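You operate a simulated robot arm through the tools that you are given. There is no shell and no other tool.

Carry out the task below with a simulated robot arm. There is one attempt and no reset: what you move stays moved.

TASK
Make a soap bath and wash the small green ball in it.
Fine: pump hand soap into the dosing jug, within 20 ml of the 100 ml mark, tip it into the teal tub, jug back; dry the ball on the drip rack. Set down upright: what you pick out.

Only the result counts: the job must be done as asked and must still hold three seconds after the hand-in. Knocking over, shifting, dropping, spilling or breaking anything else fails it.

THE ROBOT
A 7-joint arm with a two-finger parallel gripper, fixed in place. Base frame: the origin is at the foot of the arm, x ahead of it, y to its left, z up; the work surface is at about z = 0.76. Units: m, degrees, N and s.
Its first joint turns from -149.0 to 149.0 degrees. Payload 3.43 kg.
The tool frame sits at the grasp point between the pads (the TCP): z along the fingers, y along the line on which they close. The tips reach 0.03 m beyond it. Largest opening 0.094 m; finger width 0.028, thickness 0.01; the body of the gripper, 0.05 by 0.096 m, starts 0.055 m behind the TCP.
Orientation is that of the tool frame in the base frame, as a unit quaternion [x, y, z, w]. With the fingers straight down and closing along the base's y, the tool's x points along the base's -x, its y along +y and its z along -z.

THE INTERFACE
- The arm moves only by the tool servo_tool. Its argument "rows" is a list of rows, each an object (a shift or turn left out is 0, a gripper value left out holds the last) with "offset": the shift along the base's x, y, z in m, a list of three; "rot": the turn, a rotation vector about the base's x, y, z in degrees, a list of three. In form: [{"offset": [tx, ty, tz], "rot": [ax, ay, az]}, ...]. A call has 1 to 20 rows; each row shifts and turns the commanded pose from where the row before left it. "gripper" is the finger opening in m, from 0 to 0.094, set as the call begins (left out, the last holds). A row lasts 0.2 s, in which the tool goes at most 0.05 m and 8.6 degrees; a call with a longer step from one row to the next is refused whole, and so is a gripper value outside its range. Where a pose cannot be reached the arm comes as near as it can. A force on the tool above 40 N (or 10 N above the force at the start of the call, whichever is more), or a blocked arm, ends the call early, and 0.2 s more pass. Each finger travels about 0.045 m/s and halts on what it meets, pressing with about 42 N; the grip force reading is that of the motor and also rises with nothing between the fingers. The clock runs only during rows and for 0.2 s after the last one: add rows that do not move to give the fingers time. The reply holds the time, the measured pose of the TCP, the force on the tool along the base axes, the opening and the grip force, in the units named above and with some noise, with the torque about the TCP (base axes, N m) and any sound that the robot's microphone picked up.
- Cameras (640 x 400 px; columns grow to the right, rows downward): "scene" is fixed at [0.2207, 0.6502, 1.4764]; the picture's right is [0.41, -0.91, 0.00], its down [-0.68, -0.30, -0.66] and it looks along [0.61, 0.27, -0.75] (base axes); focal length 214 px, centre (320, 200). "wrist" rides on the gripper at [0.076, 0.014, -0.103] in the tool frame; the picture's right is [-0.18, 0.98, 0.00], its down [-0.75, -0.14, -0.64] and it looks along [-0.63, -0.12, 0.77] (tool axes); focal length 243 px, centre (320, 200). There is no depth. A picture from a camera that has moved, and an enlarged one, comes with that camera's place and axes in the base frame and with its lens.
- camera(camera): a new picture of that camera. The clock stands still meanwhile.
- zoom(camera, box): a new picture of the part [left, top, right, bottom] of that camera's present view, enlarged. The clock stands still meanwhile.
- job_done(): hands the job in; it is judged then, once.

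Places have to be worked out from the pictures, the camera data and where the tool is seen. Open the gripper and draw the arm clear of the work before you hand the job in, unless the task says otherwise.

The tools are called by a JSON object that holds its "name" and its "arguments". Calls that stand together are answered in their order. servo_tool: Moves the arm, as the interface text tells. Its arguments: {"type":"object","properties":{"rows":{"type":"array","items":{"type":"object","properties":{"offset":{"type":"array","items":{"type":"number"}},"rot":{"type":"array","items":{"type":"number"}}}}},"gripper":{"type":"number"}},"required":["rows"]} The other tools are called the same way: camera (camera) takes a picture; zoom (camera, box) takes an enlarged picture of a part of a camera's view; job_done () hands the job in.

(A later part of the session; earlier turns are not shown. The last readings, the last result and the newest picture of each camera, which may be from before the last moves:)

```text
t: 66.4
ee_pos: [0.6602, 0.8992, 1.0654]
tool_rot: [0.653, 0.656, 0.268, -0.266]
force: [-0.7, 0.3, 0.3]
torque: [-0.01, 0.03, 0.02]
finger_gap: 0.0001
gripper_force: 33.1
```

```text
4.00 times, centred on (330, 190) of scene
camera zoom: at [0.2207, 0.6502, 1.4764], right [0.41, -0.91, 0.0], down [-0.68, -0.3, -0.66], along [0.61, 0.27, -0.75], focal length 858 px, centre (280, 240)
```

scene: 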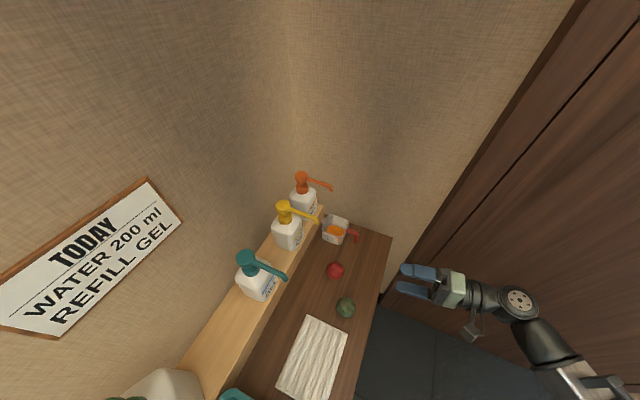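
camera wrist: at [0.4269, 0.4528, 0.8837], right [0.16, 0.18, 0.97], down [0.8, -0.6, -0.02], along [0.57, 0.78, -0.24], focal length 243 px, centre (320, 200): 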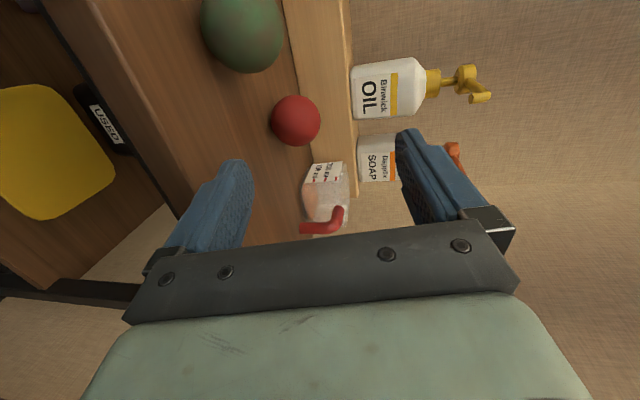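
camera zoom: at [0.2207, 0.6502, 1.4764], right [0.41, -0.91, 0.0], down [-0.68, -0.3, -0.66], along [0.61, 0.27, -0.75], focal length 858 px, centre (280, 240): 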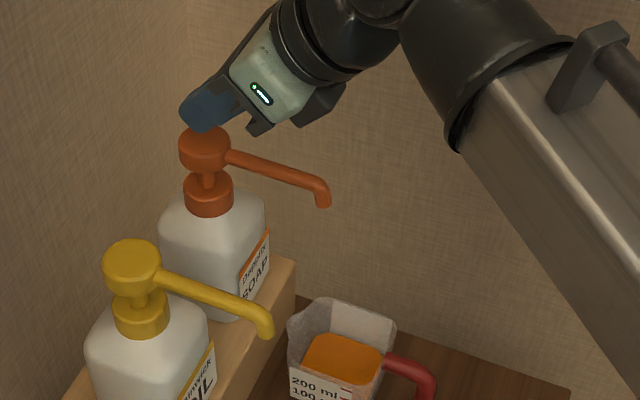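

Another 13–14 px rise, so I estimate 80–90 ml now. I'll go back to the low side view to read the level against the 100 ml mark before deciding on the last stroke.

{"name": "servo_tool", "arguments": {"gripper": 0.09, "rows": [{"offset": [0, -0.01, 0.03]}, {"offset": [0, -0.04, 0.01]}, {"offset": [0, -0.045, 0]}, {"offset": [-0.015, -0.04, 0], "rot": [0, 0, 5]}, {"offset": [-0.02, -0.035, 0], "rot": [6.97, 0.61, 0]}, {"offset": [-0.02, -0.035, 0], "rot": [6.97, 0.61, 0]}, {"offset": [-0.02, -0.035, -0.005], "rot": [6.97, 0.61, 0]}, {"offset": [-0.02, -0.035, -0.01], "rot": [6.97, 0.61, 0]}, {"offset": [-0.02, -0.03, -0.01], "rot": [6.97, 0.61, 0]}, {"offset": [-0.02, -0.02, -0.01], "rot": [0.704, -8.044, 1.424]}, {"offset": [-0.02, -0.015, -0.01], "rot": [0.704, -8.044, 1.424]}, {"offset": [-0.01, -0.005, -0.01], "rot": [0.704, -8.044, 1.424]}, {"offset": [0, 0, -0.01], "rot": [0.704, -8.044, 1.424]}, {"offset": [0, 0, -0.01], "rot": [0.704, -8.044, 1.424]}, {"offset": [0, 0, -0.01], "rot": [0.704, -8.044, 1.424]}, {"offset": [0, 0, -0.01], "rot": [0.704, -8.044, 1.424]}, {"offset": [0, 0, -0.01], "rot": [0.704, -8.044, 1.424]}, {"offset": [0, 0, -0.01], "rot": [0.704, -8.044, 1.424]}, {"offset": [0, 0, -0.01], "rot": [0.704, -8.044, 1.424]}, {"offset": [0, 0, -0.01], "rot": [0.704, -8.044, 1.424]}]}}

{"name": "servo_tool", "arguments": {"rows": [{"offset": [0, 0, -0.02]}, {"offset": [0, 0, -0.03]}, {"offset": [0, 0, -0.025]}, {"offset": [0, 0, -0.015]}]}}

{"name": "camera", "arguments": {"camera": "wrist"}}

```text
t: 70.6
ee_pos: [0.4954, 0.5534, 0.9705]
tool_rot: [-0.033, 0.765, 0.643, -0.02]
force: [0.1, 0.8, 0.1]
torque: [-0.02, 0.0, 0.03]
finger_gap: 0.0899
gripper_force: 0.0
```

```text
t: 71.6
ee_pos: [0.4951, 0.5532, 0.8812]
tool_rot: [-0.034, 0.765, 0.643, -0.02]
force: [0.4, 0.3, 0.4]
torque: [0.02, -0.03, 0.01]
finger_gap: 0.0901
gripper_force: 0.0
```

```text
taken
camera wrist: at [0.4268, 0.4502, 0.9121], right [0.16, 0.18, 0.97], down [0.8, -0.6, -0.02], along [0.57, 0.78, -0.24], focal length 243 px, centre (320, 200)
```

wrist: 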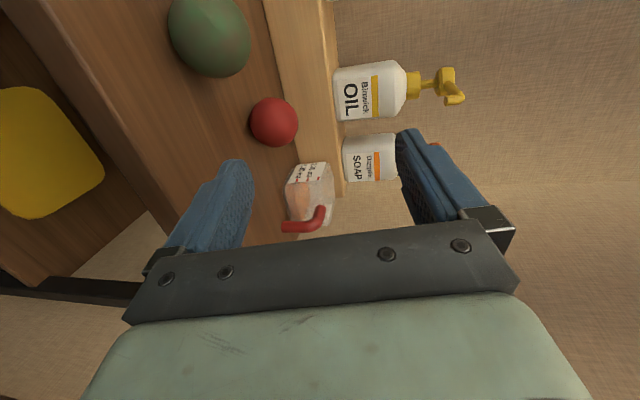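

I'll lower another 28 mm to the same viewpoint as before and enlarge.

{"name": "servo_tool", "arguments": {"rows": [{"offset": [0, 0, -0.014]}, {"offset": [0, 0, -0.0146]}, {}]}}

{"name": "zoom", "arguments": {"camera": "wrist", "box": [297, 157, 353, 230]}}

{"name": "zoom", "arguments": {"camera": "wrist", "box": [300, 160, 340, 205]}}

```text
t: 72.4
ee_pos: [0.495, 0.555, 0.8532]
tool_rot: [-0.033, 0.765, 0.643, -0.02]
force: [0.5, -0.7, 0.3]
torque: [0.0, -0.01, 0.01]
finger_gap: 0.0901
gripper_force: 0.1
```

```text
5.48 times, centred on (325, 194) of wrist
camera zoom: at [0.4265, 0.4507, 0.8837], right [0.16, 0.18, 0.97], down [0.8, -0.6, -0.02], along [0.57, 0.78, -0.24], focal length 1329 px, centre (293, 236)
```

zoom: 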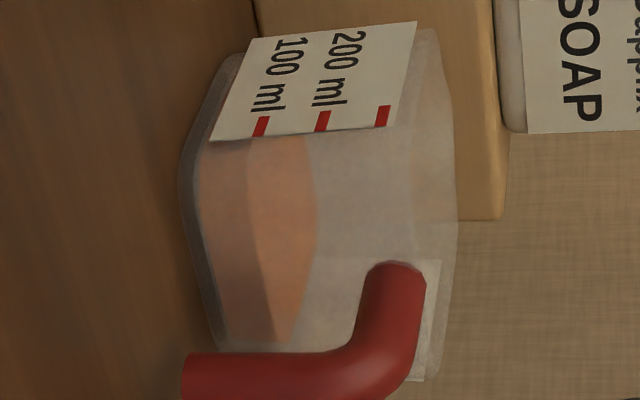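

```text
8.89 times, centred on (320, 182) of wrist
camera zoom: at [0.4265, 0.4507, 0.8837], right [0.16, 0.18, 0.97], down [0.8, -0.6, -0.02], along [0.57, 0.78, -0.24], focal length 2157 px, centre (320, 356)
```

zoom: 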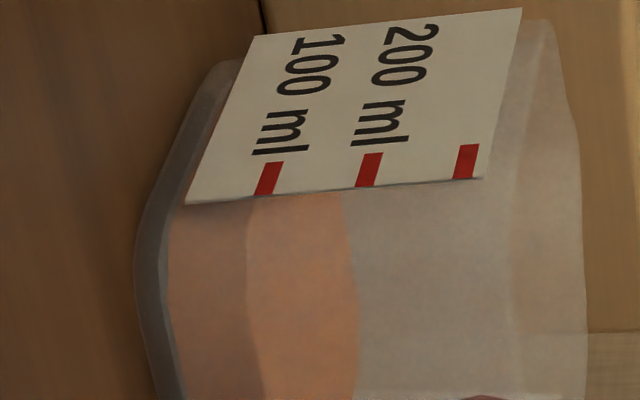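

Now the side face and top surface are distinct: the level sits slightly below the 100 ml mark, roughly 77–85 ml. One more stroke (about 15 ml) should land near 95–100 ml, so I return to the pump for one.

{"name": "servo_tool", "arguments": {"gripper": 0.0, "rows": [{"offset": [0, -0.01, 0.03]}, {"offset": [0, -0.01, 0.04]}, {"offset": [0, 0, 0.04]}, {"offset": [0.005, 0, 0.02], "rot": [-0.704, 8.044, -1.424]}, {"offset": [0.01, 0, 0.01], "rot": [-0.704, 8.044, -1.424]}, {"offset": [0.01, 0, 0.01], "rot": [-0.704, 8.044, -1.424]}, {"offset": [0.01, 0.01, 0.01], "rot": [-0.704, 8.044, -1.424]}, {"offset": [0.01, 0.01, 0.01], "rot": [-0.704, 8.044, -1.424]}, {"offset": [0.015, 0.015, 0.01], "rot": [-0.704, 8.044, -1.424]}, {"offset": [0.015, 0.015, 0.01], "rot": [-0.704, 8.044, -1.424]}, {"offset": [0.015, 0.02, 0.01], "rot": [-0.704, 8.044, -1.424]}, {"offset": [0.015, 0.02, 0.01], "rot": [-0.704, 8.044, -1.424]}, {"offset": [0.015, 0.02, 0.01], "rot": [-0.704, 8.044, -1.424]}, {"offset": [0.015, 0.02, 0.01], "rot": [-0.704, 8.044, -1.424]}, {"offset": [0.015, 0.02, 0.005], "rot": [-6.97, -0.61, 0]}, {"offset": [0.015, 0.02, 0.005], "rot": [-6.97, -0.61, 0]}, {"offset": [0.0, 0.02, 0.005], "rot": [-6.97, -0.61, 0]}, {"offset": [0, 0.02, 0], "rot": [-6.97, -0.61, 0]}, {"offset": [0, 0.02, 0], "rot": [-6.97, -0.61, 0]}, {"offset": [0, 0.02, 0], "rot": [0, 0, -5]}]}}

```text
t: 76.6
ee_pos: [0.6614, 0.7835, 1.0962]
tool_rot: [0.654, 0.656, 0.268, -0.265]
force: [0.6, -0.9, 0.2]
torque: [0.03, 0.0, 0.02]
finger_gap: 0.0
gripper_force: 33.1
```

Back above the table in the pressing orientation at (0.661, 0.784, 1.096). I'll move over the head, make one stroke of the same depth, and back off upward.

{"name": "servo_tool", "arguments": {"rows": [{"offset": [-0.001, 0.03, 0]}, {"offset": [0, 0.04, 0]}, {"offset": [0, 0.034, -0.005]}, {"offset": [0, 0.0105, -0.015]}, {"offset": [0, 0, -0.0102]}, {}, {"offset": [0, 0, -0.01]}, {"offset": [0, 0, -0.009]}, {"offset": [0, 0, -0.0085]}, {}, {"offset": [0, 0, 0.0095]}, {"offset": [0, 0, 0.01]}, {"offset": [0, 0, 0.008]}, {"offset": [0, 0, 0.015]}, {}]}}

{"name": "zoom", "arguments": {"camera": "scene", "box": [325, 218, 357, 246]}}

{"name": "zoom", "arguments": {"camera": "scene", "box": [280, 140, 380, 240]}}

```text
t: 79.8
ee_pos: [0.6584, 0.8979, 1.0821]
tool_rot: [0.653, 0.657, 0.268, -0.266]
force: [0.0, -0.8, 1.1]
torque: [-0.03, 0.02, 0.02]
finger_gap: 0.0
gripper_force: 33.3
```

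```text
14.29 times, centred on (341, 232) of scene
camera zoom: at [0.2207, 0.6502, 1.4764], right [0.41, -0.91, 0.0], down [-0.68, -0.3, -0.66], along [0.61, 0.27, -0.75], focal length 3064 px, centre (20, -257)
```

zoom: 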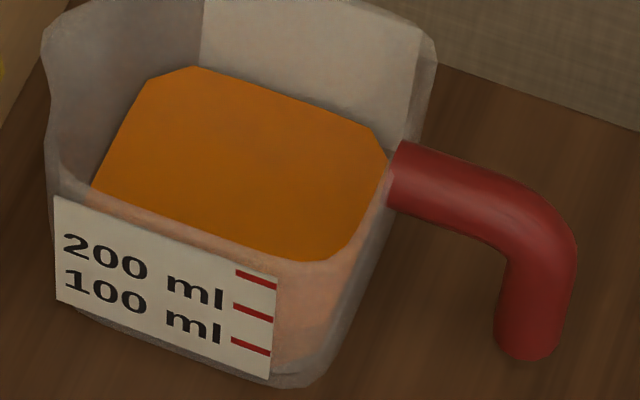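

```text
4.00 times, centred on (330, 190) of scene
camera zoom: at [0.2207, 0.6502, 1.4764], right [0.41, -0.91, 0.0], down [-0.68, -0.3, -0.66], along [0.61, 0.27, -0.75], focal length 858 px, centre (280, 240)
```

zoom: 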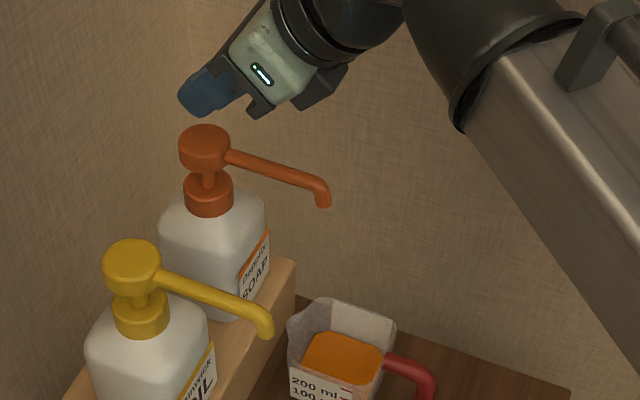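

The level rose another ~6 px, so I judge it at about 93–100 ml. The bottle hasn't shifted. Now I'll fetch the jug: back off over the table edge, tilt back to 20° and open to 0.06.

{"name": "servo_tool", "arguments": {"gripper": 0.06, "rows": [{"offset": [0, -0.01, 0.03]}, {"offset": [0, -0.04, 0.01]}, {"offset": [0, -0.045, 0]}, {"offset": [0, -0.045, 0]}, {"offset": [0, -0.045, 0]}, {"offset": [0, -0.045, 0], "rot": [6.25, 0, 0]}, {"offset": [0, -0.04, -0.01], "rot": [6.25, 0, 0]}, {"offset": [0, -0.03, -0.03], "rot": [6.25, 0, 0]}, {"offset": [0, -0.02, -0.04], "rot": [6.25, 0, 0]}, {"offset": [0, 0, -0.045]}, {"offset": [0, 0, -0.045]}, {"offset": [0, 0, -0.045]}, {"offset": [0, 0, -0.04]}, {"offset": [0, 0, -0.03]}, {"offset": [0, 0, -0.02]}, {}]}}

{"name": "camera", "arguments": {"camera": "wrist"}}

```text
t: 83.2
ee_pos: [0.6581, 0.5772, 0.8184]
tool_rot: [0.579, 0.583, 0.404, -0.402]
force: [0.0, -0.5, 0.1]
torque: [0.01, -0.01, -0.02]
finger_gap: 0.0598
gripper_force: 0.0
```

```text
taken
camera wrist: at [0.6728, 0.5094, 0.9255], right [0.98, -0.06, -0.17], down [-0.14, -0.87, -0.48], along [-0.11, 0.5, -0.86], focal length 243 px, centre (320, 200)
```

wrist: 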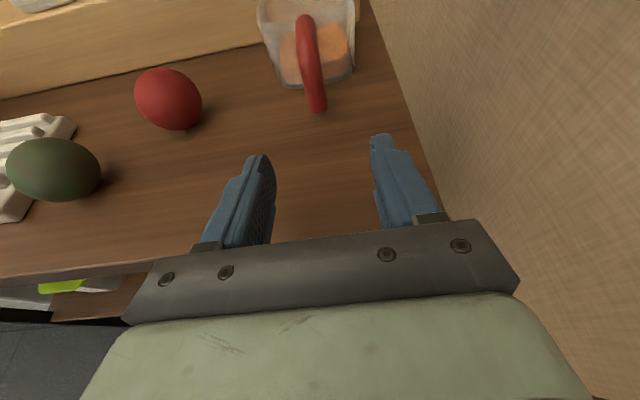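

The handle is straight ahead. I'll advance to y ≈ 0.703, z ≈ 0.796 — the pose where I released it.

{"name": "servo_tool", "arguments": {"rows": [{"offset": [0, 0.02, -0.006]}, {"offset": [0, 0.03, -0.008]}, {"offset": [0, 0.03, -0.006]}, {"offset": [0, 0.025, -0.002]}, {"offset": [0, 0.0145, 0]}, {"offset": [0, 0.006, 0]}]}}

{"name": "camera", "arguments": {"camera": "wrist"}}

```text
t: 84.6
ee_pos: [0.6581, 0.7042, 0.7956]
tool_rot: [0.579, 0.583, 0.404, -0.402]
force: [0.1, 0.4, -0.3]
torque: [-0.01, 0.02, 0.01]
finger_gap: 0.0601
gripper_force: 0.1
```

```text
taken
camera wrist: at [0.6728, 0.6358, 0.9029], right [0.98, -0.06, -0.17], down [-0.14, -0.87, -0.48], along [-0.11, 0.5, -0.86], focal length 243 px, centre (320, 200)
```

wrist: 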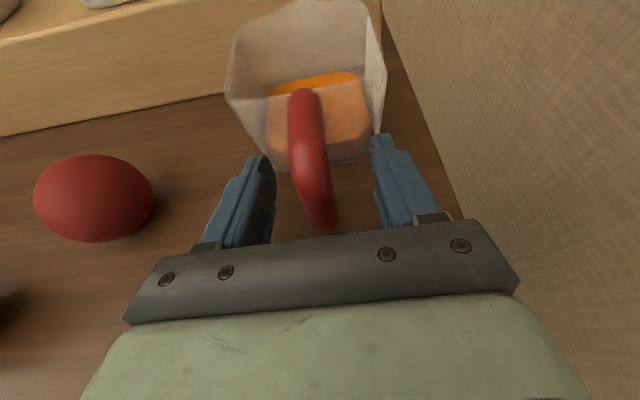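

The handle is between the pads exactly as before. I'll close, wait, and lift 6 mm slowly as a test.

{"name": "servo_tool", "arguments": {"gripper": 0.0, "rows": [{}, {}, {}, {}, {}, {}, {}]}}

{"name": "servo_tool", "arguments": {"rows": [{"offset": [0, 0, 0.002]}, {"offset": [0, 0, 0.002]}, {"offset": [0, 0, 0.002]}, {}, {}]}}

{"name": "camera", "arguments": {"camera": "wrist"}}

{"name": "zoom", "arguments": {"camera": "scene", "box": [315, 195, 385, 250]}}

```text
t: 86.2
ee_pos: [0.6581, 0.7038, 0.7946]
tool_rot: [0.581, 0.582, 0.405, -0.4]
force: [-1.0, 1.1, 2.2]
torque: [0.06, 0.13, 0.02]
finger_gap: 0.0215
gripper_force: 41.8
```

```text
t: 87.4
ee_pos: [0.658, 0.7037, 0.8004]
tool_rot: [0.58, 0.582, 0.405, -0.401]
force: [-0.1, 0.2, -1.2]
torque: [-0.11, 0.02, 0.04]
finger_gap: 0.022
gripper_force: 41.6
```

```text
taken
camera wrist: at [0.6728, 0.6355, 0.9092], right [0.98, -0.06, -0.17], down [-0.14, -0.87, -0.48], along [-0.11, 0.5, -0.86], focal length 243 px, centre (320, 200)
```

wrist: 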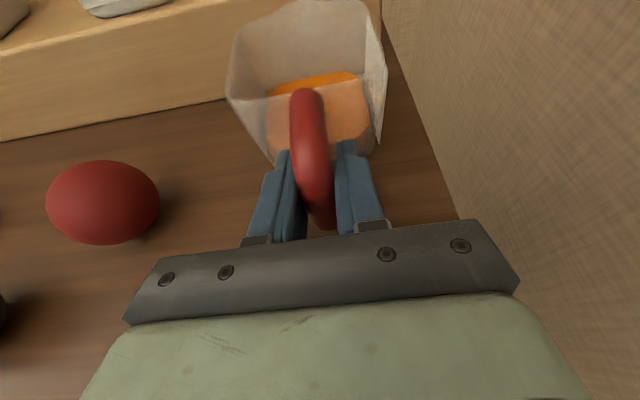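

```text
7.27 times, centred on (350, 222) of scene
camera zoom: at [0.2207, 0.6502, 1.4764], right [0.41, -0.91, 0.0], down [-0.68, -0.3, -0.66], along [0.61, 0.27, -0.75], focal length 1560 px, centre (102, 36)
```

zoom: 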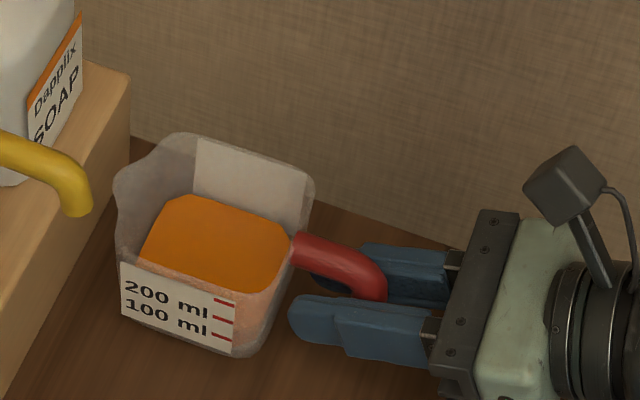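

The jug came up with the hand and the soap is level. I'll raise it smoothly while retreating in -y, clear of the spout.

{"name": "servo_tool", "arguments": {"rows": [{"offset": [0, -0.002, 0.006]}, {"offset": [0, -0.005, 0.01]}, {"offset": [0, -0.008, 0.0135]}, {"offset": [0, -0.008, 0.0135]}, {"offset": [0, -0.008, 0.0135]}, {"offset": [0, -0.008, 0.0135]}, {"offset": [0, -0.008, 0.0135]}, {"offset": [0, -0.008, 0.0135]}, {"offset": [0, -0.008, 0.0135]}, {"offset": [0, -0.008, 0.0135]}, {"offset": [0, -0.008, 0.0135]}, {"offset": [0, -0.004, 0.009]}, {"offset": [0, -0.001, 0.0035]}, {}]}}

{"name": "camera", "arguments": {"camera": "wrist"}}

{"name": "camera", "arguments": {"camera": "scene"}}

```text
t: 90.4
ee_pos: [0.6583, 0.6184, 0.9514]
tool_rot: [0.58, 0.583, 0.404, -0.401]
force: [-0.2, -0.7, -1.4]
torque: [-0.09, 0.01, 0.01]
finger_gap: 0.0215
gripper_force: 41.4
```

```text
taken
camera wrist: at [0.6729, 0.5511, 1.0592], right [0.98, -0.06, -0.17], down [-0.14, -0.87, -0.48], along [-0.11, 0.5, -0.86], focal length 243 px, centre (320, 200)
```

wrist: 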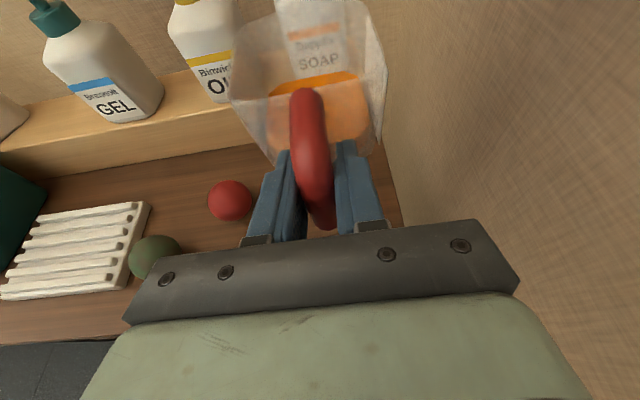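

```text
taken
```

scene: 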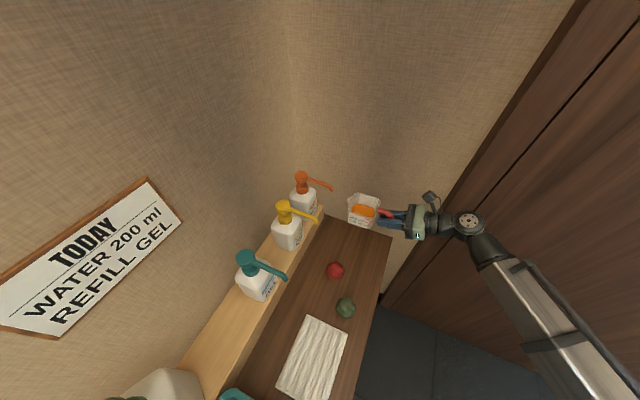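

The jug is level and secure. Now I carry it along the table toward the tub, yawing the hand 45° on the way and keeping it well below and in front of the other spouts.

{"name": "servo_tool", "arguments": {"rows": [{"offset": [-0.012, 0.001, 0], "rot": [0, 0, 2.37]}, {"offset": [-0.022, 0.001, 0], "rot": [0, 0, 2.37]}, {"offset": [-0.031, 0.001, 0], "rot": [0, 0, 2.37]}, {"offset": [-0.031, 0.001, 0], "rot": [0, 0, 2.37]}, {"offset": [-0.031, 0.001, 0], "rot": [0, 0, 2.37]}, {"offset": [-0.031, 0.001, 0], "rot": [0, 0, 2.37]}, {"offset": [-0.031, 0.001, 0], "rot": [0, 0, 2.37]}, {"offset": [-0.031, 0.001, 0], "rot": [0, 0, 2.37]}, {"offset": [-0.031, 0.001, 0], "rot": [0, 0, 2.37]}, {"offset": [-0.028, 0.003, 0], "rot": [0, 0, 2.37]}, {"offset": [-0.02, 0.003, 0], "rot": [0, 0, 2.37]}, {"offset": [-0.01, 0.001, 0], "rot": [0, 0, 2.37]}, {}]}}

{"name": "camera", "arguments": {"camera": "wrist"}}

{"name": "camera", "arguments": {"camera": "scene"}}

```text
t: 93.2
ee_pos: [0.349, 0.6357, 0.951]
tool_rot: [0.419, 0.707, 0.294, -0.488]
force: [-0.9, 0.1, -2.2]
torque: [-0.1, -0.07, 0.02]
finger_gap: 0.0215
gripper_force: 42.0
```

```text
taken
camera wrist: at [0.3949, 0.5821, 1.0594], right [0.9, 0.41, -0.17], down [0.29, -0.83, -0.48], along [-0.34, 0.38, -0.86], focal length 243 px, centre (320, 200)
```

wrist: 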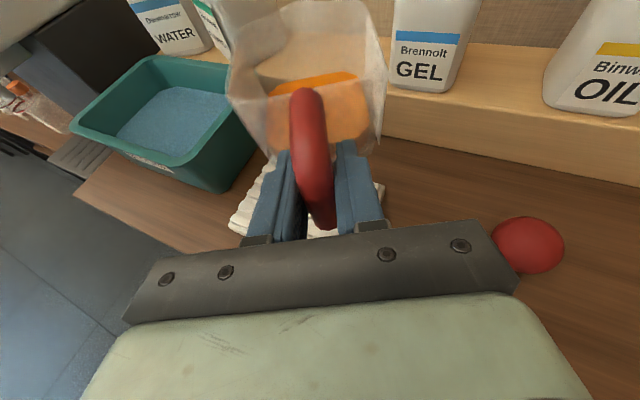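

```text
taken
```

scene: 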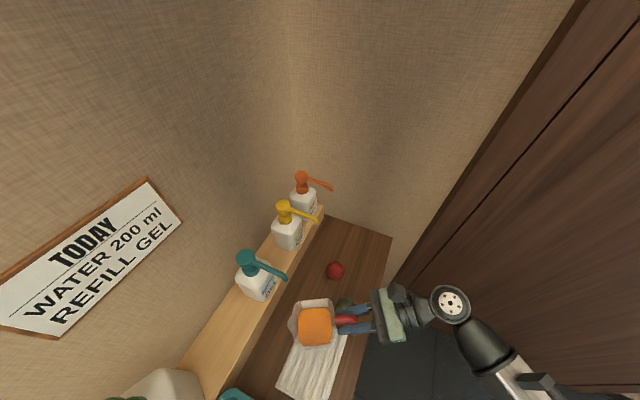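

The jug is still level at (0.349, 0.636, 0.951). From this view the tub rim spans about x -0.10..0.155, y 0.66..0.835 at z ≈ 0.855. I'll continue over it to TCP (0.12, 0.675), yawing to 135°.

{"name": "servo_tool", "arguments": {"rows": [{"offset": [-0.012, 0.003, 0], "rot": [0, 0, 1.66]}, {"offset": [-0.022, 0.004, 0], "rot": [0, 0, 1.66]}, {"offset": [-0.027, 0.004, 0], "rot": [0, 0, 1.66]}, {"offset": [-0.027, 0.004, 0], "rot": [0, 0, 1.66]}, {"offset": [-0.027, 0.004, 0], "rot": [0, 0, 1.66]}, {"offset": [-0.027, 0.004, 0], "rot": [0, 0, 1.66]}, {"offset": [-0.027, 0.004, 0], "rot": [0, 0, 1.66]}, {"offset": [-0.027, 0.004, 0], "rot": [0, 0, 1.66]}, {"offset": [-0.02, 0.004, 0], "rot": [0, 0, 1.66]}, {"offset": [-0.013, 0.004, 0], "rot": [0, 0, 1.66]}, {}]}}

{"name": "camera", "arguments": {"camera": "wrist"}}

{"name": "camera", "arguments": {"camera": "scene"}}

```text
t: 95.6
ee_pos: [0.12, 0.6745, 0.9513]
tool_rot: [0.312, 0.76, 0.22, -0.526]
force: [0.0, 0.5, -2.3]
torque: [-0.1, -0.1, 0.01]
finger_gap: 0.0218
gripper_force: 42.3
```

```text
taken
camera wrist: at [0.1794, 0.6361, 1.0588], right [0.74, 0.65, -0.17], down [0.52, -0.71, -0.48], along [-0.43, 0.27, -0.86], focal length 243 px, centre (320, 200)
```

wrist: 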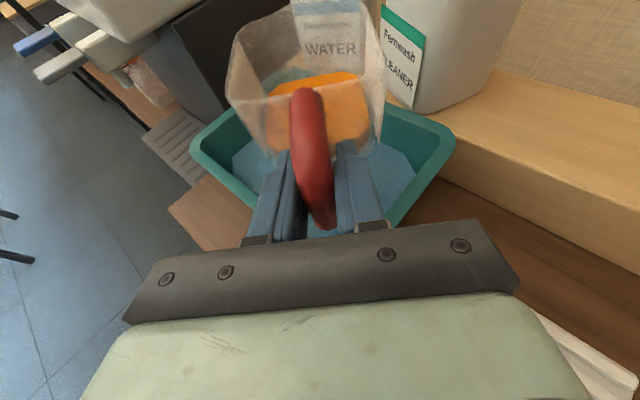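

```text
taken
```

scene: 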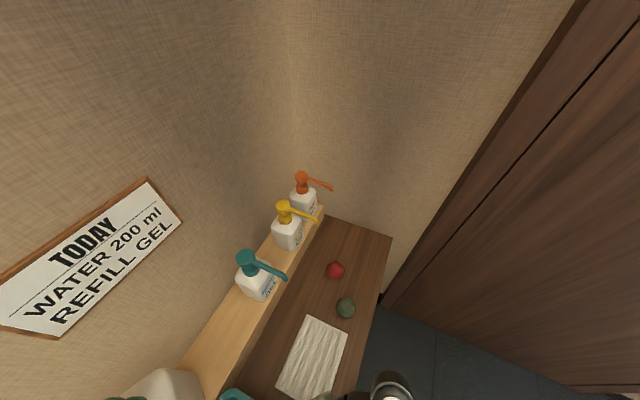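

The jug hangs over the tub, level. I'll tip it about a horizontal axis so the front-left corner of the rim goes lowest over the tub's middle. First 40° only, which shouldn't pour yet, while shifting to (0.15, 0.69, 0.965), to check reach.

{"name": "servo_tool", "arguments": {"rows": [{"offset": [0.005, 0.0025, 0.004]}, {"offset": [0.01, 0.005, 0.005], "rot": [1.5, -4.1, 0]}, {"offset": [0.01, 0.005, 0.005], "rot": [2.05, -5.64, 0]}, {"offset": [0.005, 0.003, 0], "rot": [2.05, -5.64, 0]}, {"rot": [2.05, -5.64, 0]}, {"rot": [2.05, -5.64, 0]}, {"rot": [2.05, -5.64, 0]}, {"rot": [2.05, -5.64, 0]}, {}]}}

{"name": "camera", "arguments": {"camera": "wrist"}}

```text
t: 97.6
ee_pos: [0.1504, 0.6893, 0.9661]
tool_rot: [0.159, 0.859, 0.397, -0.283]
force: [0.4, 0.2, -2.5]
torque: [-0.09, -0.06, 0.0]
finger_gap: 0.0218
gripper_force: 42.0
```

```text
taken
camera wrist: at [0.1345, 0.6244, 1.0745], right [0.64, 0.61, 0.47], down [0.75, -0.62, -0.21], along [0.16, 0.49, -0.86], focal length 243 px, centre (320, 200)
```

wrist: 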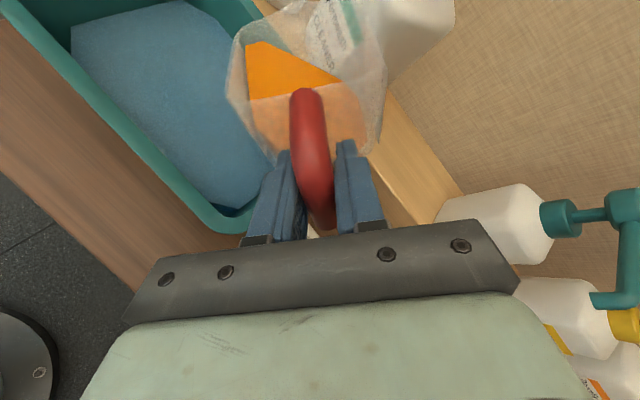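

Pose reached exactly, and by my projection the low corner is over the water at about (0.043, 0.749). I'll continue tipping to about 76° and look.

{"name": "servo_tool", "arguments": {"rows": [{"rot": [1.7, -4.7, 0]}, {"rot": [1.7, -4.7, 0]}, {"rot": [1.7, -4.7, 0]}, {"rot": [1.7, -4.7, 0]}, {"rot": [1.7, -4.7, 0]}, {"rot": [1.7, -4.7, 0]}, {"rot": [1.7, -4.7, 0]}]}}

{"name": "camera", "arguments": {"camera": "wrist"}}

```text
t: 99.2
ee_pos: [0.1503, 0.6897, 0.9649]
tool_rot: [0.011, 0.858, 0.512, -0.044]
force: [0.7, -0.4, -1.0]
torque: [-0.05, -0.05, 0.01]
finger_gap: 0.0213
gripper_force: 41.9
```

```text
taken
camera wrist: at [0.0822, 0.6054, 1.0329], right [0.25, 0.47, 0.85], down [0.78, -0.61, 0.11], along [0.57, 0.63, -0.52], focal length 243 px, centre (320, 200)
```

wrist: 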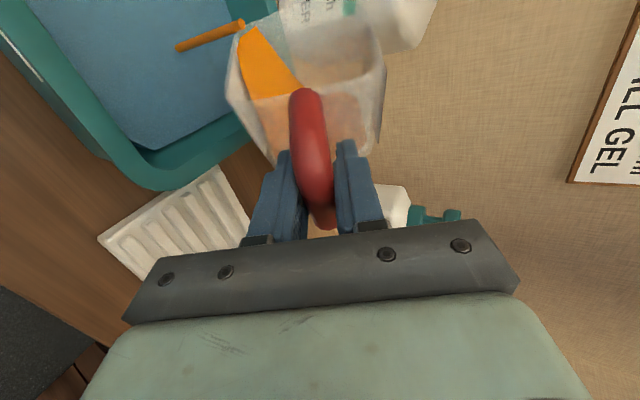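

Soap is pouring from the corner onto the water inside the tub. I'll continue tipping to about 110°, shifting 20 mm toward -x to keep the falling point central.

{"name": "servo_tool", "arguments": {"rows": [{"offset": [-0.003, 0, 0], "rot": [1.7, -4.7, 0]}, {"offset": [-0.003, 0, 0], "rot": [1.7, -4.7, 0]}, {"offset": [-0.003, 0, 0], "rot": [1.7, -4.7, 0]}, {"offset": [-0.003, 0, 0], "rot": [1.7, -4.7, 0]}, {"offset": [-0.003, 0, 0], "rot": [1.7, -4.7, 0]}, {"offset": [-0.003, 0, 0], "rot": [1.7, -4.7, 0]}, {"offset": [-0.002, 0, 0], "rot": [1.7, -4.7, 0]}, {}, {}]}}

{"name": "camera", "arguments": {"camera": "wrist"}}

```text
t: 101.2
ee_pos: [0.1317, 0.6969, 0.9645]
tool_rot: [-0.138, 0.778, 0.579, 0.2]
force: [0.5, 0.0, -1.1]
torque: [-0.04, -0.02, -0.05]
finger_gap: 0.0213
gripper_force: 41.9
out of reach, approached as far as the arm can: row 6
```

```text
taken
camera wrist: at [0.0427, 0.6045, 0.9676], right [-0.28, 0.28, 0.92], down [0.63, -0.67, 0.4], along [0.72, 0.69, 0.01], focal length 243 px, centre (320, 200)
```

wrist: 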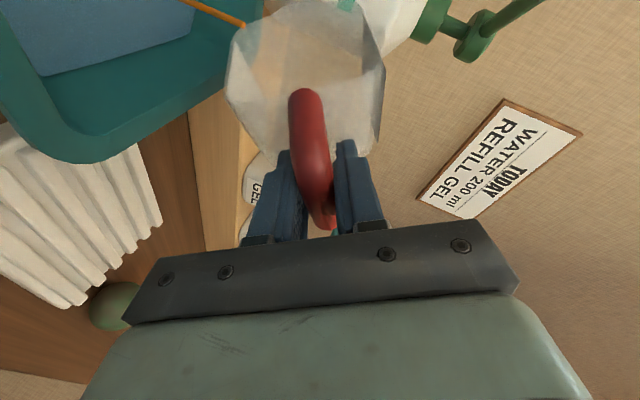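

The jug is at about 111° and nearly empty, with a thin stream left. I'll hold for 1.6 s to let it drain.

{"name": "servo_tool", "arguments": {"rows": [{}, {}, {}, {}, {}, {}, {}, {}]}}

{"name": "camera", "arguments": {"camera": "wrist"}}

{"name": "zoom", "arguments": {"camera": "wrist", "box": [180, 0, 420, 160]}}

```text
t: 103.0
ee_pos: [0.1318, 0.6971, 0.9662]
tool_rot: [-0.139, 0.778, 0.579, 0.199]
force: [0.9, 0.0, -1.1]
torque: [-0.07, -0.04, 0.0]
finger_gap: 0.0214
gripper_force: 41.9
```

```text
taken
camera wrist: at [0.0427, 0.6045, 0.9676], right [-0.28, 0.28, 0.92], down [0.63, -0.67, 0.4], along [0.72, 0.69, 0.01], focal length 243 px, centre (320, 200)
```

wrist: 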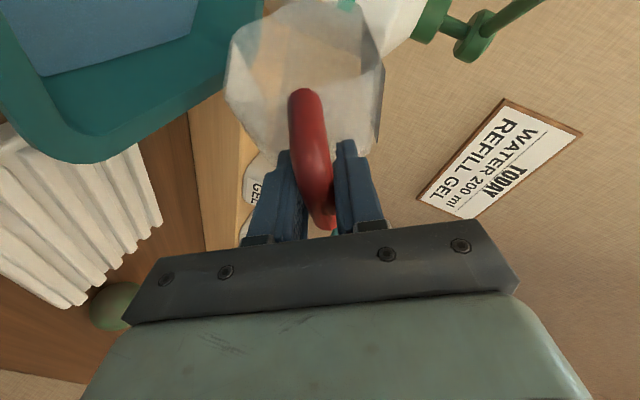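

```text
2.50 times, centred on (300, 80) of wrist
camera zoom: at [0.0427, 0.6045, 0.9676], right [-0.28, 0.28, 0.92], down [0.63, -0.67, 0.4], along [0.72, 0.69, 0.01], focal length 606 px, centre (370, 500)
```

zoom: 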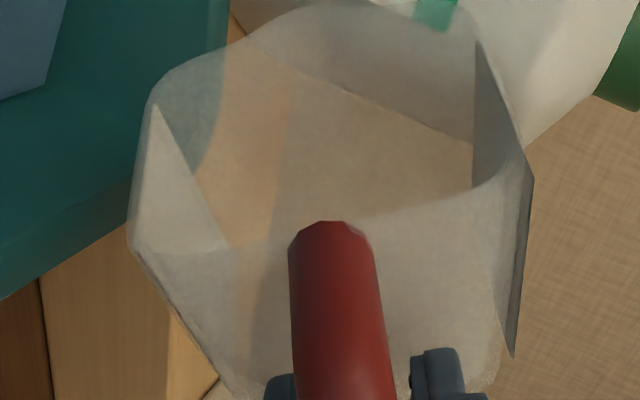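

The jug is empty. I'll tip it back upright by the reverse rotation while still over the tub.

{"name": "servo_tool", "arguments": {"rows": [{"offset": [0.001, -0.001, 0], "rot": [-2.724, 7.522, 0]}, {"offset": [0.001, -0.001, 0], "rot": [-2.724, 7.522, 0]}, {"offset": [0.001, -0.001, 0], "rot": [-2.724, 7.522, 0]}, {"offset": [0, -0.001, 0], "rot": [-2.724, 7.522, 0]}, {"offset": [0, -0.001, 0], "rot": [-2.724, 7.522, 0]}, {"offset": [0, -0.001, 0], "rot": [-2.724, 7.522, 0]}, {"offset": [0, -0.001, 0], "rot": [-2.724, 7.522, 0]}, {"offset": [0, -0.001, 0], "rot": [-2.724, 7.522, 0]}, {"offset": [0, -0.001, 0], "rot": [-2.724, 7.522, 0]}, {"offset": [0, -0.001, 0], "rot": [-2.724, 7.522, 0]}, {"offset": [0, -0.001, 0], "rot": [-2.724, 7.522, 0]}, {"offset": [0, -0.001, 0], "rot": [-2.724, 7.522, 0]}, {"offset": [0, -0.001, 0], "rot": [-2.724, 7.522, 0]}, {"rot": [-2.159, 5.961, 0]}, {}, {}]}}

{"name": "camera", "arguments": {"camera": "wrist"}}

```text
t: 106.4
ee_pos: [0.1347, 0.6811, 0.9652]
tool_rot: [0.312, 0.76, 0.22, -0.526]
force: [0.7, 0.0, -0.6]
torque: [-0.07, -0.03, -0.02]
finger_gap: 0.0211
gripper_force: 42.0
```

```text
taken
camera wrist: at [0.193, 0.6421, 1.0732], right [0.74, 0.65, -0.17], down [0.52, -0.71, -0.48], along [-0.43, 0.27, -0.86], focal length 243 px, centre (320, 200)
```

wrist: 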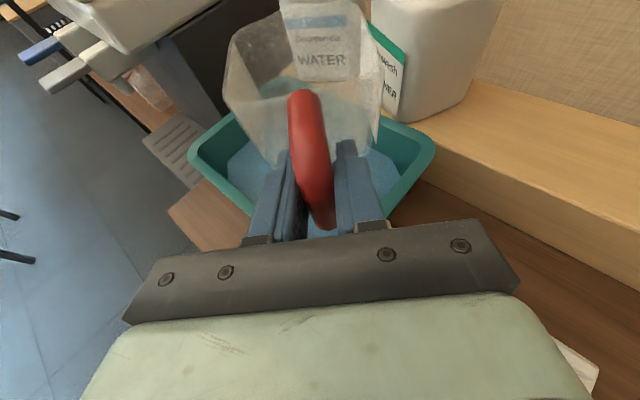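

Jug upright and empty, same orientation as before. I'll carry it back along the table to above its home.

{"name": "servo_tool", "arguments": {"rows": [{"offset": [0.012, -0.0045, 0], "rot": [0, 0, -2.25]}, {"offset": [0.02, -0.0045, 0], "rot": [0, 0, -2.25]}, {"offset": [0.028, -0.0045, 0], "rot": [0, 0, -2.25]}, {"offset": [0.028, -0.0045, 0], "rot": [0, 0, -2.25]}, {"offset": [0.028, -0.0045, 0], "rot": [0, 0, -2.25]}, {"offset": [0.028, -0.0045, 0], "rot": [0, 0, -2.25]}, {"offset": [0.028, -0.0045, 0], "rot": [0, 0, -2.25]}, {"offset": [0.028, -0.0045, 0], "rot": [0, 0, -2.25]}, {"offset": [0.028, -0.0045, 0], "rot": [0, 0, -2.25]}, {"offset": [0.028, -0.0045, 0], "rot": [0, 0, -2.25]}, {"offset": [0.028, -0.003, 0], "rot": [0, 0, -2.25]}, {"offset": [0.028, -0.003, 0], "rot": [0, 0, -2.25]}, {"offset": [0.028, -0.003, 0], "rot": [0, 0, -2.25]}, {"offset": [0.028, -0.003, 0], "rot": [0, 0, -2.25]}, {"offset": [0.028, -0.003, 0], "rot": [0, 0, -2.25]}, {"offset": [0.028, -0.003, 0], "rot": [0, 0, -2.25]}, {"offset": [0.028, -0.003, 0], "rot": [0, 0, -2.25]}, {"offset": [0.028, -0.003, 0], "rot": [0, 0, -2.25]}, {"offset": [0.02, -0.003, 0], "rot": [0, 0, -2.25]}, {"offset": [0.015, -0.003, 0], "rot": [0, 0, -2.25]}]}}

{"name": "camera", "arguments": {"camera": "wrist"}}

{"name": "camera", "arguments": {"camera": "scene"}}

```text
t: 110.6
ee_pos: [0.6488, 0.6063, 0.9664]
tool_rot: [0.58, 0.582, 0.406, -0.401]
force: [0.2, -0.3, -0.5]
torque: [-0.05, 0.01, 0.0]
finger_gap: 0.0213
gripper_force: 41.9
```

```text
taken
camera wrist: at [0.6624, 0.5376, 1.0736], right [0.98, -0.06, -0.17], down [-0.14, -0.87, -0.48], along [-0.11, 0.5, -0.86], focal length 243 px, centre (320, 200)
```

wrist: 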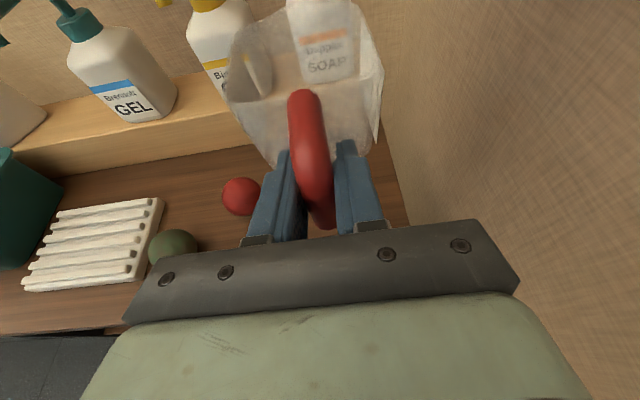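

```text
taken
```

scene: 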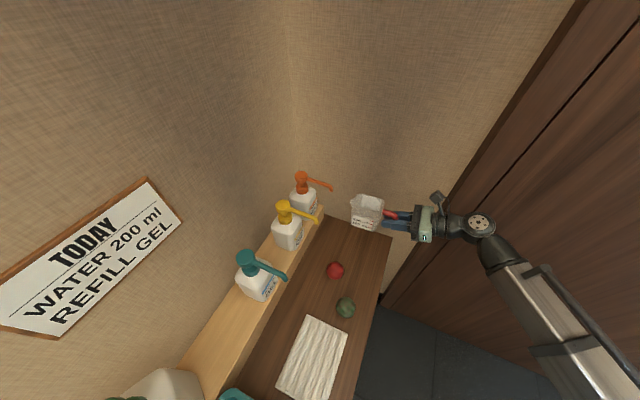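

Now above home. I'll lower to about 10 mm above the table at TCP (0.6496, 0.582) and compare with the original picture.

{"name": "servo_tool", "arguments": {"rows": [{"offset": [0.0002, -0.004, -0.01]}, {"offset": [0.0002, -0.004, -0.02]}, {"offset": [0.0002, -0.004, -0.022]}, {"offset": [0.0002, -0.004, -0.022]}, {"offset": [0, -0.004, -0.022]}, {"offset": [0, -0.0042, -0.022]}, {"offset": [0, 0, -0.02]}, {"offset": [0, 0, -0.015]}, {"offset": [0, 0, -0.008]}, {}]}}

{"name": "zoom", "arguments": {"camera": "scene", "box": [320, 200, 480, 300]}}

```text
t: 112.8
ee_pos: [0.6497, 0.5817, 0.8032]
tool_rot: [0.579, 0.583, 0.405, -0.401]
force: [0.9, 0.2, -0.4]
torque: [-0.07, -0.01, 0.01]
finger_gap: 0.0215
gripper_force: 41.9
```

```text
4.00 times, centred on (400, 250) of scene
camera zoom: at [0.2207, 0.6502, 1.4764], right [0.41, -0.91, 0.0], down [-0.68, -0.3, -0.66], along [0.61, 0.27, -0.75], focal length 858 px, centre (0, 0)
```

zoom: 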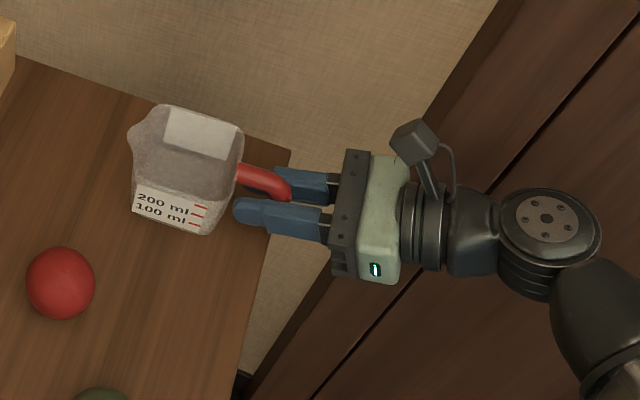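

Compared with the original picture the jug sits about 6 px toward -y, consistent with it lagging ~5 mm during the first drag. I'll correct by +6 mm in y and set it down.

{"name": "servo_tool", "arguments": {"rows": [{"offset": [-0.0005, 0.003, 0]}, {"offset": [-0.0005, 0.003, -0.002]}, {"offset": [0, 0, -0.003]}, {"offset": [0, 0, -0.003]}, {}, {}]}}

{"name": "zoom", "arguments": {"camera": "scene", "box": [320, 200, 480, 300]}}

```text
t: 114.2
ee_pos: [0.6498, 0.5881, 0.7965]
tool_rot: [0.578, 0.583, 0.405, -0.402]
force: [0.9, -1.2, 4.1]
torque: [0.4, 0.16, -0.03]
finger_gap: 0.0211
gripper_force: 42.6
```

```text
4.00 times, centred on (400, 250) of scene
camera zoom: at [0.2207, 0.6502, 1.4764], right [0.41, -0.91, 0.0], down [-0.68, -0.3, -0.66], along [0.61, 0.27, -0.75], focal length 858 px, centre (0, 0)
```

zoom: 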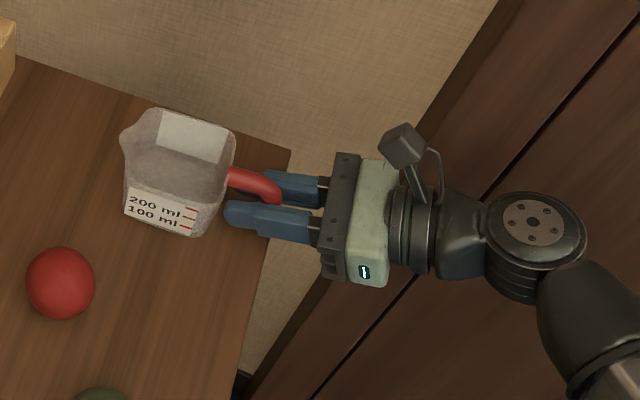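

It's on the table (slight upward push of 4 N) and the picture matches the original to within a few pixels. I'll release, wait, and back out.

{"name": "servo_tool", "arguments": {"gripper": 0.06, "rows": [{}, {}, {}, {}, {"offset": [0, -0.01, 0]}, {"offset": [0, -0.02, 0.002]}, {"offset": [0, -0.025, 0.005]}, {"offset": [0, -0.025, 0.01]}, {"offset": [0, -0.02, 0.015]}, {"offset": [-0.001, -0.012, 0.03]}, {"offset": [-0.001, -0.005, 0.035]}, {"offset": [-0.002, -0.004, 0.04]}, {"offset": [-0.002, -0.002, 0.035]}, {"offset": [-0.001, 0, 0.02]}, {}]}}

{"name": "zoom", "arguments": {"camera": "scene", "box": [320, 200, 480, 300]}}

{"name": "zoom", "arguments": {"camera": "wrist", "box": [280, 90, 400, 215]}}

```text
t: 117.4
ee_pos: [0.6427, 0.4631, 0.9878]
tool_rot: [0.58, 0.583, 0.405, -0.401]
force: [0.6, 1.0, 0.6]
torque: [-0.02, 0.01, 0.03]
finger_gap: 0.0597
gripper_force: 0.1
```

```text
4.00 times, centred on (400, 250) of scene
camera zoom: at [0.2207, 0.6502, 1.4764], right [0.41, -0.91, 0.0], down [-0.68, -0.3, -0.66], along [0.61, 0.27, -0.75], focal length 858 px, centre (0, 0)
```

zoom: 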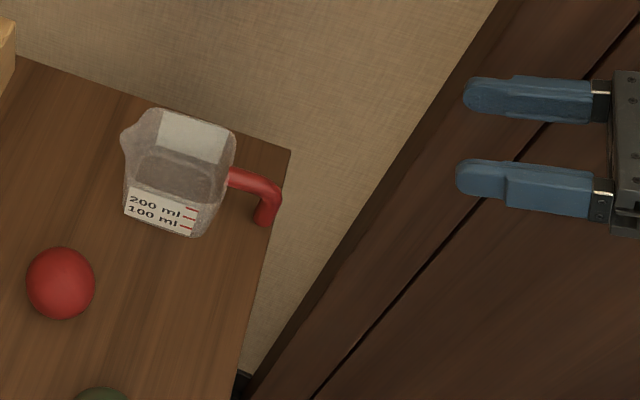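

```text
3.20 times, centred on (340, 152) of wrist
camera zoom: at [0.6561, 0.396, 1.0954], right [0.98, -0.06, -0.17], down [-0.14, -0.87, -0.48], along [-0.11, 0.5, -0.86], focal length 776 px, centre (256, 352)
```

zoom: 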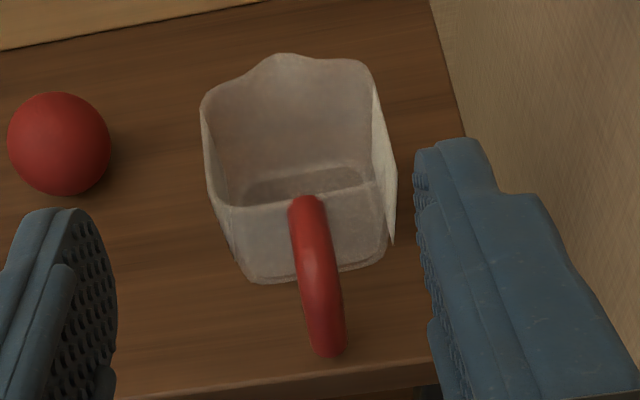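

The jug is back within about 4 mm of where it stood, upright, and the other things are unmoved. Now for the ball: I'll turn the tool to point straight down, closing along y (the rack is close on the ball's -x side), and come above it at (0.42, 0.657).

{"name": "servo_tool", "arguments": {"gripper": 0.085, "rows": [{"offset": [-0.0025, 0.004, 0.011], "rot": [-7.8, 0, 0]}, {"offset": [-0.0025, 0.004, 0.011], "rot": [-7.8, 0, 0]}, {"offset": [-0.0025, 0.004, 0.011], "rot": [-7.8, 0, 0]}, {"offset": [-0.0025, 0.004, 0.011], "rot": [-7.8, 0, 0]}, {"offset": [-0.0025, 0.004, 0.011], "rot": [-7.8, 0, 0]}, {"offset": [-0.0025, 0.004, 0.011], "rot": [-7.8, 0, 0]}, {"offset": [-0.0025, 0.004, 0.011], "rot": [-7.8, 0, 0]}, {"offset": [-0.0025, 0.004, 0.011], "rot": [-7.8, 0, 0]}, {"offset": [-0.0025, 0.004, 0.011], "rot": [-7.6, 0, 0]}, {"offset": [-0.0175, 0.014, 0], "rot": [0, 0, 8.2]}, {"offset": [-0.0175, 0.014, 0], "rot": [0, 0, 8.2]}, {"offset": [-0.0175, 0.014, 0], "rot": [0, 0, 8.2]}, {"offset": [-0.0175, 0.014, 0], "rot": [0, 0, 8.2]}, {"offset": [-0.0175, 0.014, 0], "rot": [0, 0, 8.2]}, {"offset": [-0.0175, 0.014, 0], "rot": [0, 0, 8.2]}, {"offset": [-0.0175, 0.014, 0], "rot": [0, 0, 8.2]}, {"offset": [-0.0175, 0.014, 0], "rot": [0, 0, 8.2]}, {"offset": [-0.0175, 0.014, 0], "rot": [0, 0, 8.2]}, {"offset": [-0.0175, 0.014, 0], "rot": [0, 0, 8.2]}, {"offset": [-0.0175, 0.014, 0], "rot": [0, 0, 8.0]}]}}

{"name": "camera", "arguments": {"camera": "wrist"}}

{"name": "camera", "arguments": {"camera": "scene"}}

```text
t: 121.6
ee_pos: [0.4266, 0.6558, 1.088]
tool_rot: [-0.006, 1.0, 0.001, 0.005]
force: [-0.7, 0.5, 0.6]
torque: [0.0, 0.0, 0.03]
finger_gap: 0.0851
gripper_force: 0.0
```

```text
taken
camera wrist: at [0.3491, 0.6691, 1.1896], right [0.17, 0.98, 0.0], down [0.75, -0.14, 0.65], along [0.64, -0.11, -0.76], focal length 243 px, centre (320, 200)
```

wrist: 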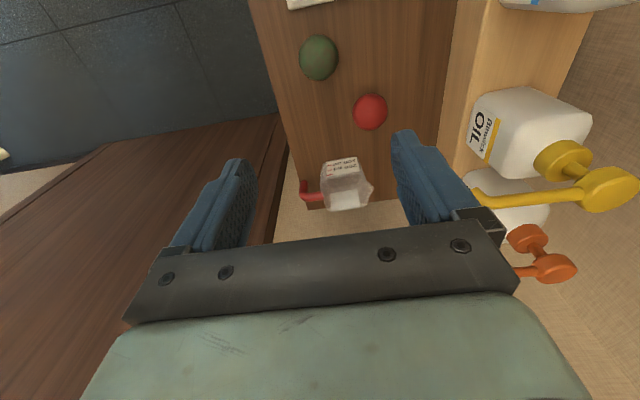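

```text
taken
```

scene: 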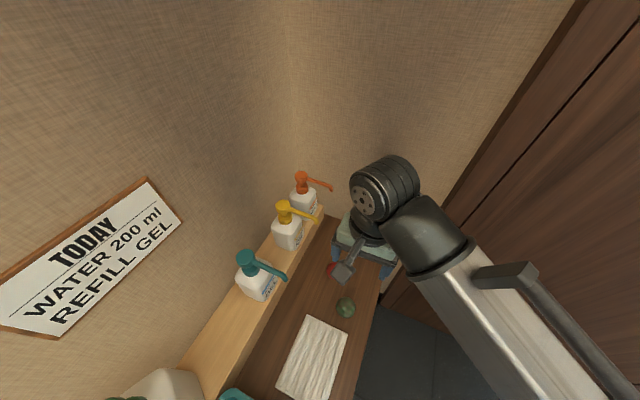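

The green ball is at about (0.4196, 0.657), diameter ≈ 0.057. I'll descend over it, pausing at z ≈ 0.87 to check.

{"name": "servo_tool", "arguments": {"rows": [{"offset": [-0.002, 0.0004, -0.02]}, {"offset": [-0.002, 0.0004, -0.035]}, {"offset": [-0.002, 0.0004, -0.04]}, {"offset": [-0.001, 0, -0.04]}, {"offset": [0, 0, -0.04]}, {"offset": [0, 0, -0.025]}, {"offset": [0, 0, -0.015]}, {}]}}

{"name": "camera", "arguments": {"camera": "wrist"}}

{"name": "zoom", "arguments": {"camera": "scene", "box": [270, 230, 430, 350]}}

```text
t: 123.4
ee_pos: [0.4209, 0.6564, 0.8714]
tool_rot: [-0.004, 1.0, 0.001, 0.005]
force: [0.6, 0.3, -0.5]
torque: [0.01, 0.0, 0.0]
finger_gap: 0.0851
gripper_force: 0.0
```

```text
taken
camera wrist: at [0.3434, 0.6705, 0.9745], right [0.18, 0.98, 0.0], down [0.75, -0.14, 0.65], along [0.64, -0.11, -0.76], focal length 243 px, centre (320, 200)
```

wrist: 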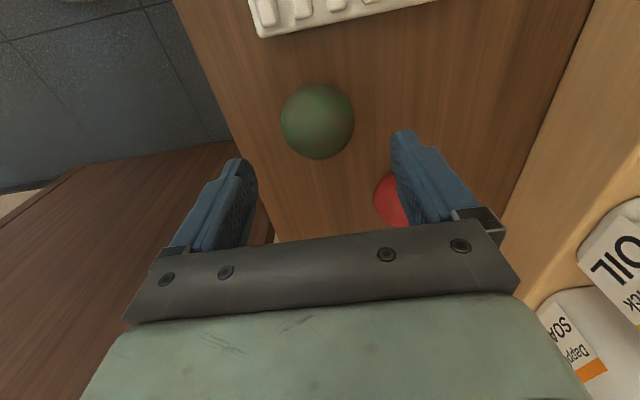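

```text
3.33 times, centred on (350, 290) of scene
camera zoom: at [0.2207, 0.6502, 1.4764], right [0.41, -0.91, 0.0], down [-0.68, -0.3, -0.66], along [0.61, 0.27, -0.75], focal length 715 px, centre (220, -100)
```

zoom: 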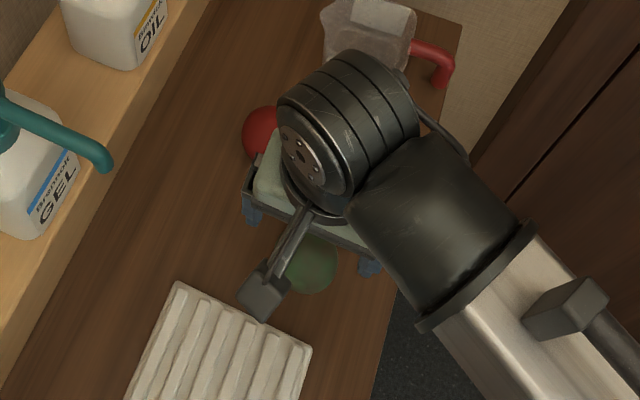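

Ball centre computes to (0.419, 0.657). I'll descend the last 74 mm and close.

{"name": "servo_tool", "arguments": {"rows": [{"offset": [-0.001, 0, -0.02]}, {"offset": [-0.001, 0, -0.025]}, {"offset": [0, 0, -0.018]}, {"offset": [0, 0, -0.0085]}, {}]}}

{"name": "servo_tool", "arguments": {"gripper": 0.0, "rows": [{}, {}, {}, {}, {}]}}

{"name": "camera", "arguments": {"camera": "wrist"}}

```text
t: 124.6
ee_pos: [0.4168, 0.6564, 0.8011]
tool_rot: [-0.003, 1.0, 0.002, 0.005]
force: [0.5, -0.7, -1.2]
torque: [-0.01, 0.0, -0.01]
finger_gap: 0.0854
gripper_force: 0.1
```

```text
t: 125.8
ee_pos: [0.4175, 0.6554, 0.8003]
tool_rot: [-0.004, 1.0, 0.001, 0.006]
force: [-0.6, -0.9, -0.4]
torque: [-0.03, 0.0, 0.0]
finger_gap: 0.0546
gripper_force: 41.9
```

```text
taken
camera wrist: at [0.3406, 0.6703, 0.9034], right [0.18, 0.98, 0.0], down [0.75, -0.14, 0.65], along [0.64, -0.11, -0.76], focal length 243 px, centre (320, 200)
```

wrist: 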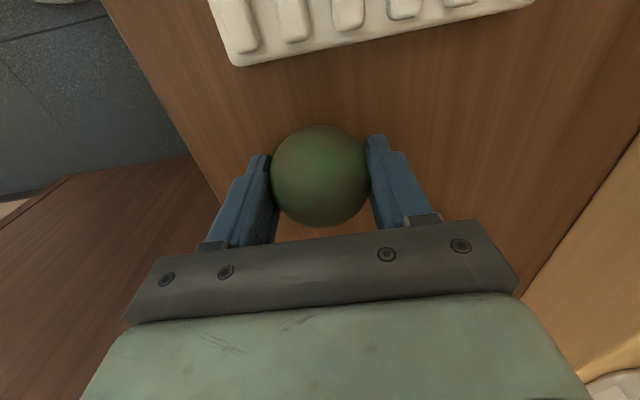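

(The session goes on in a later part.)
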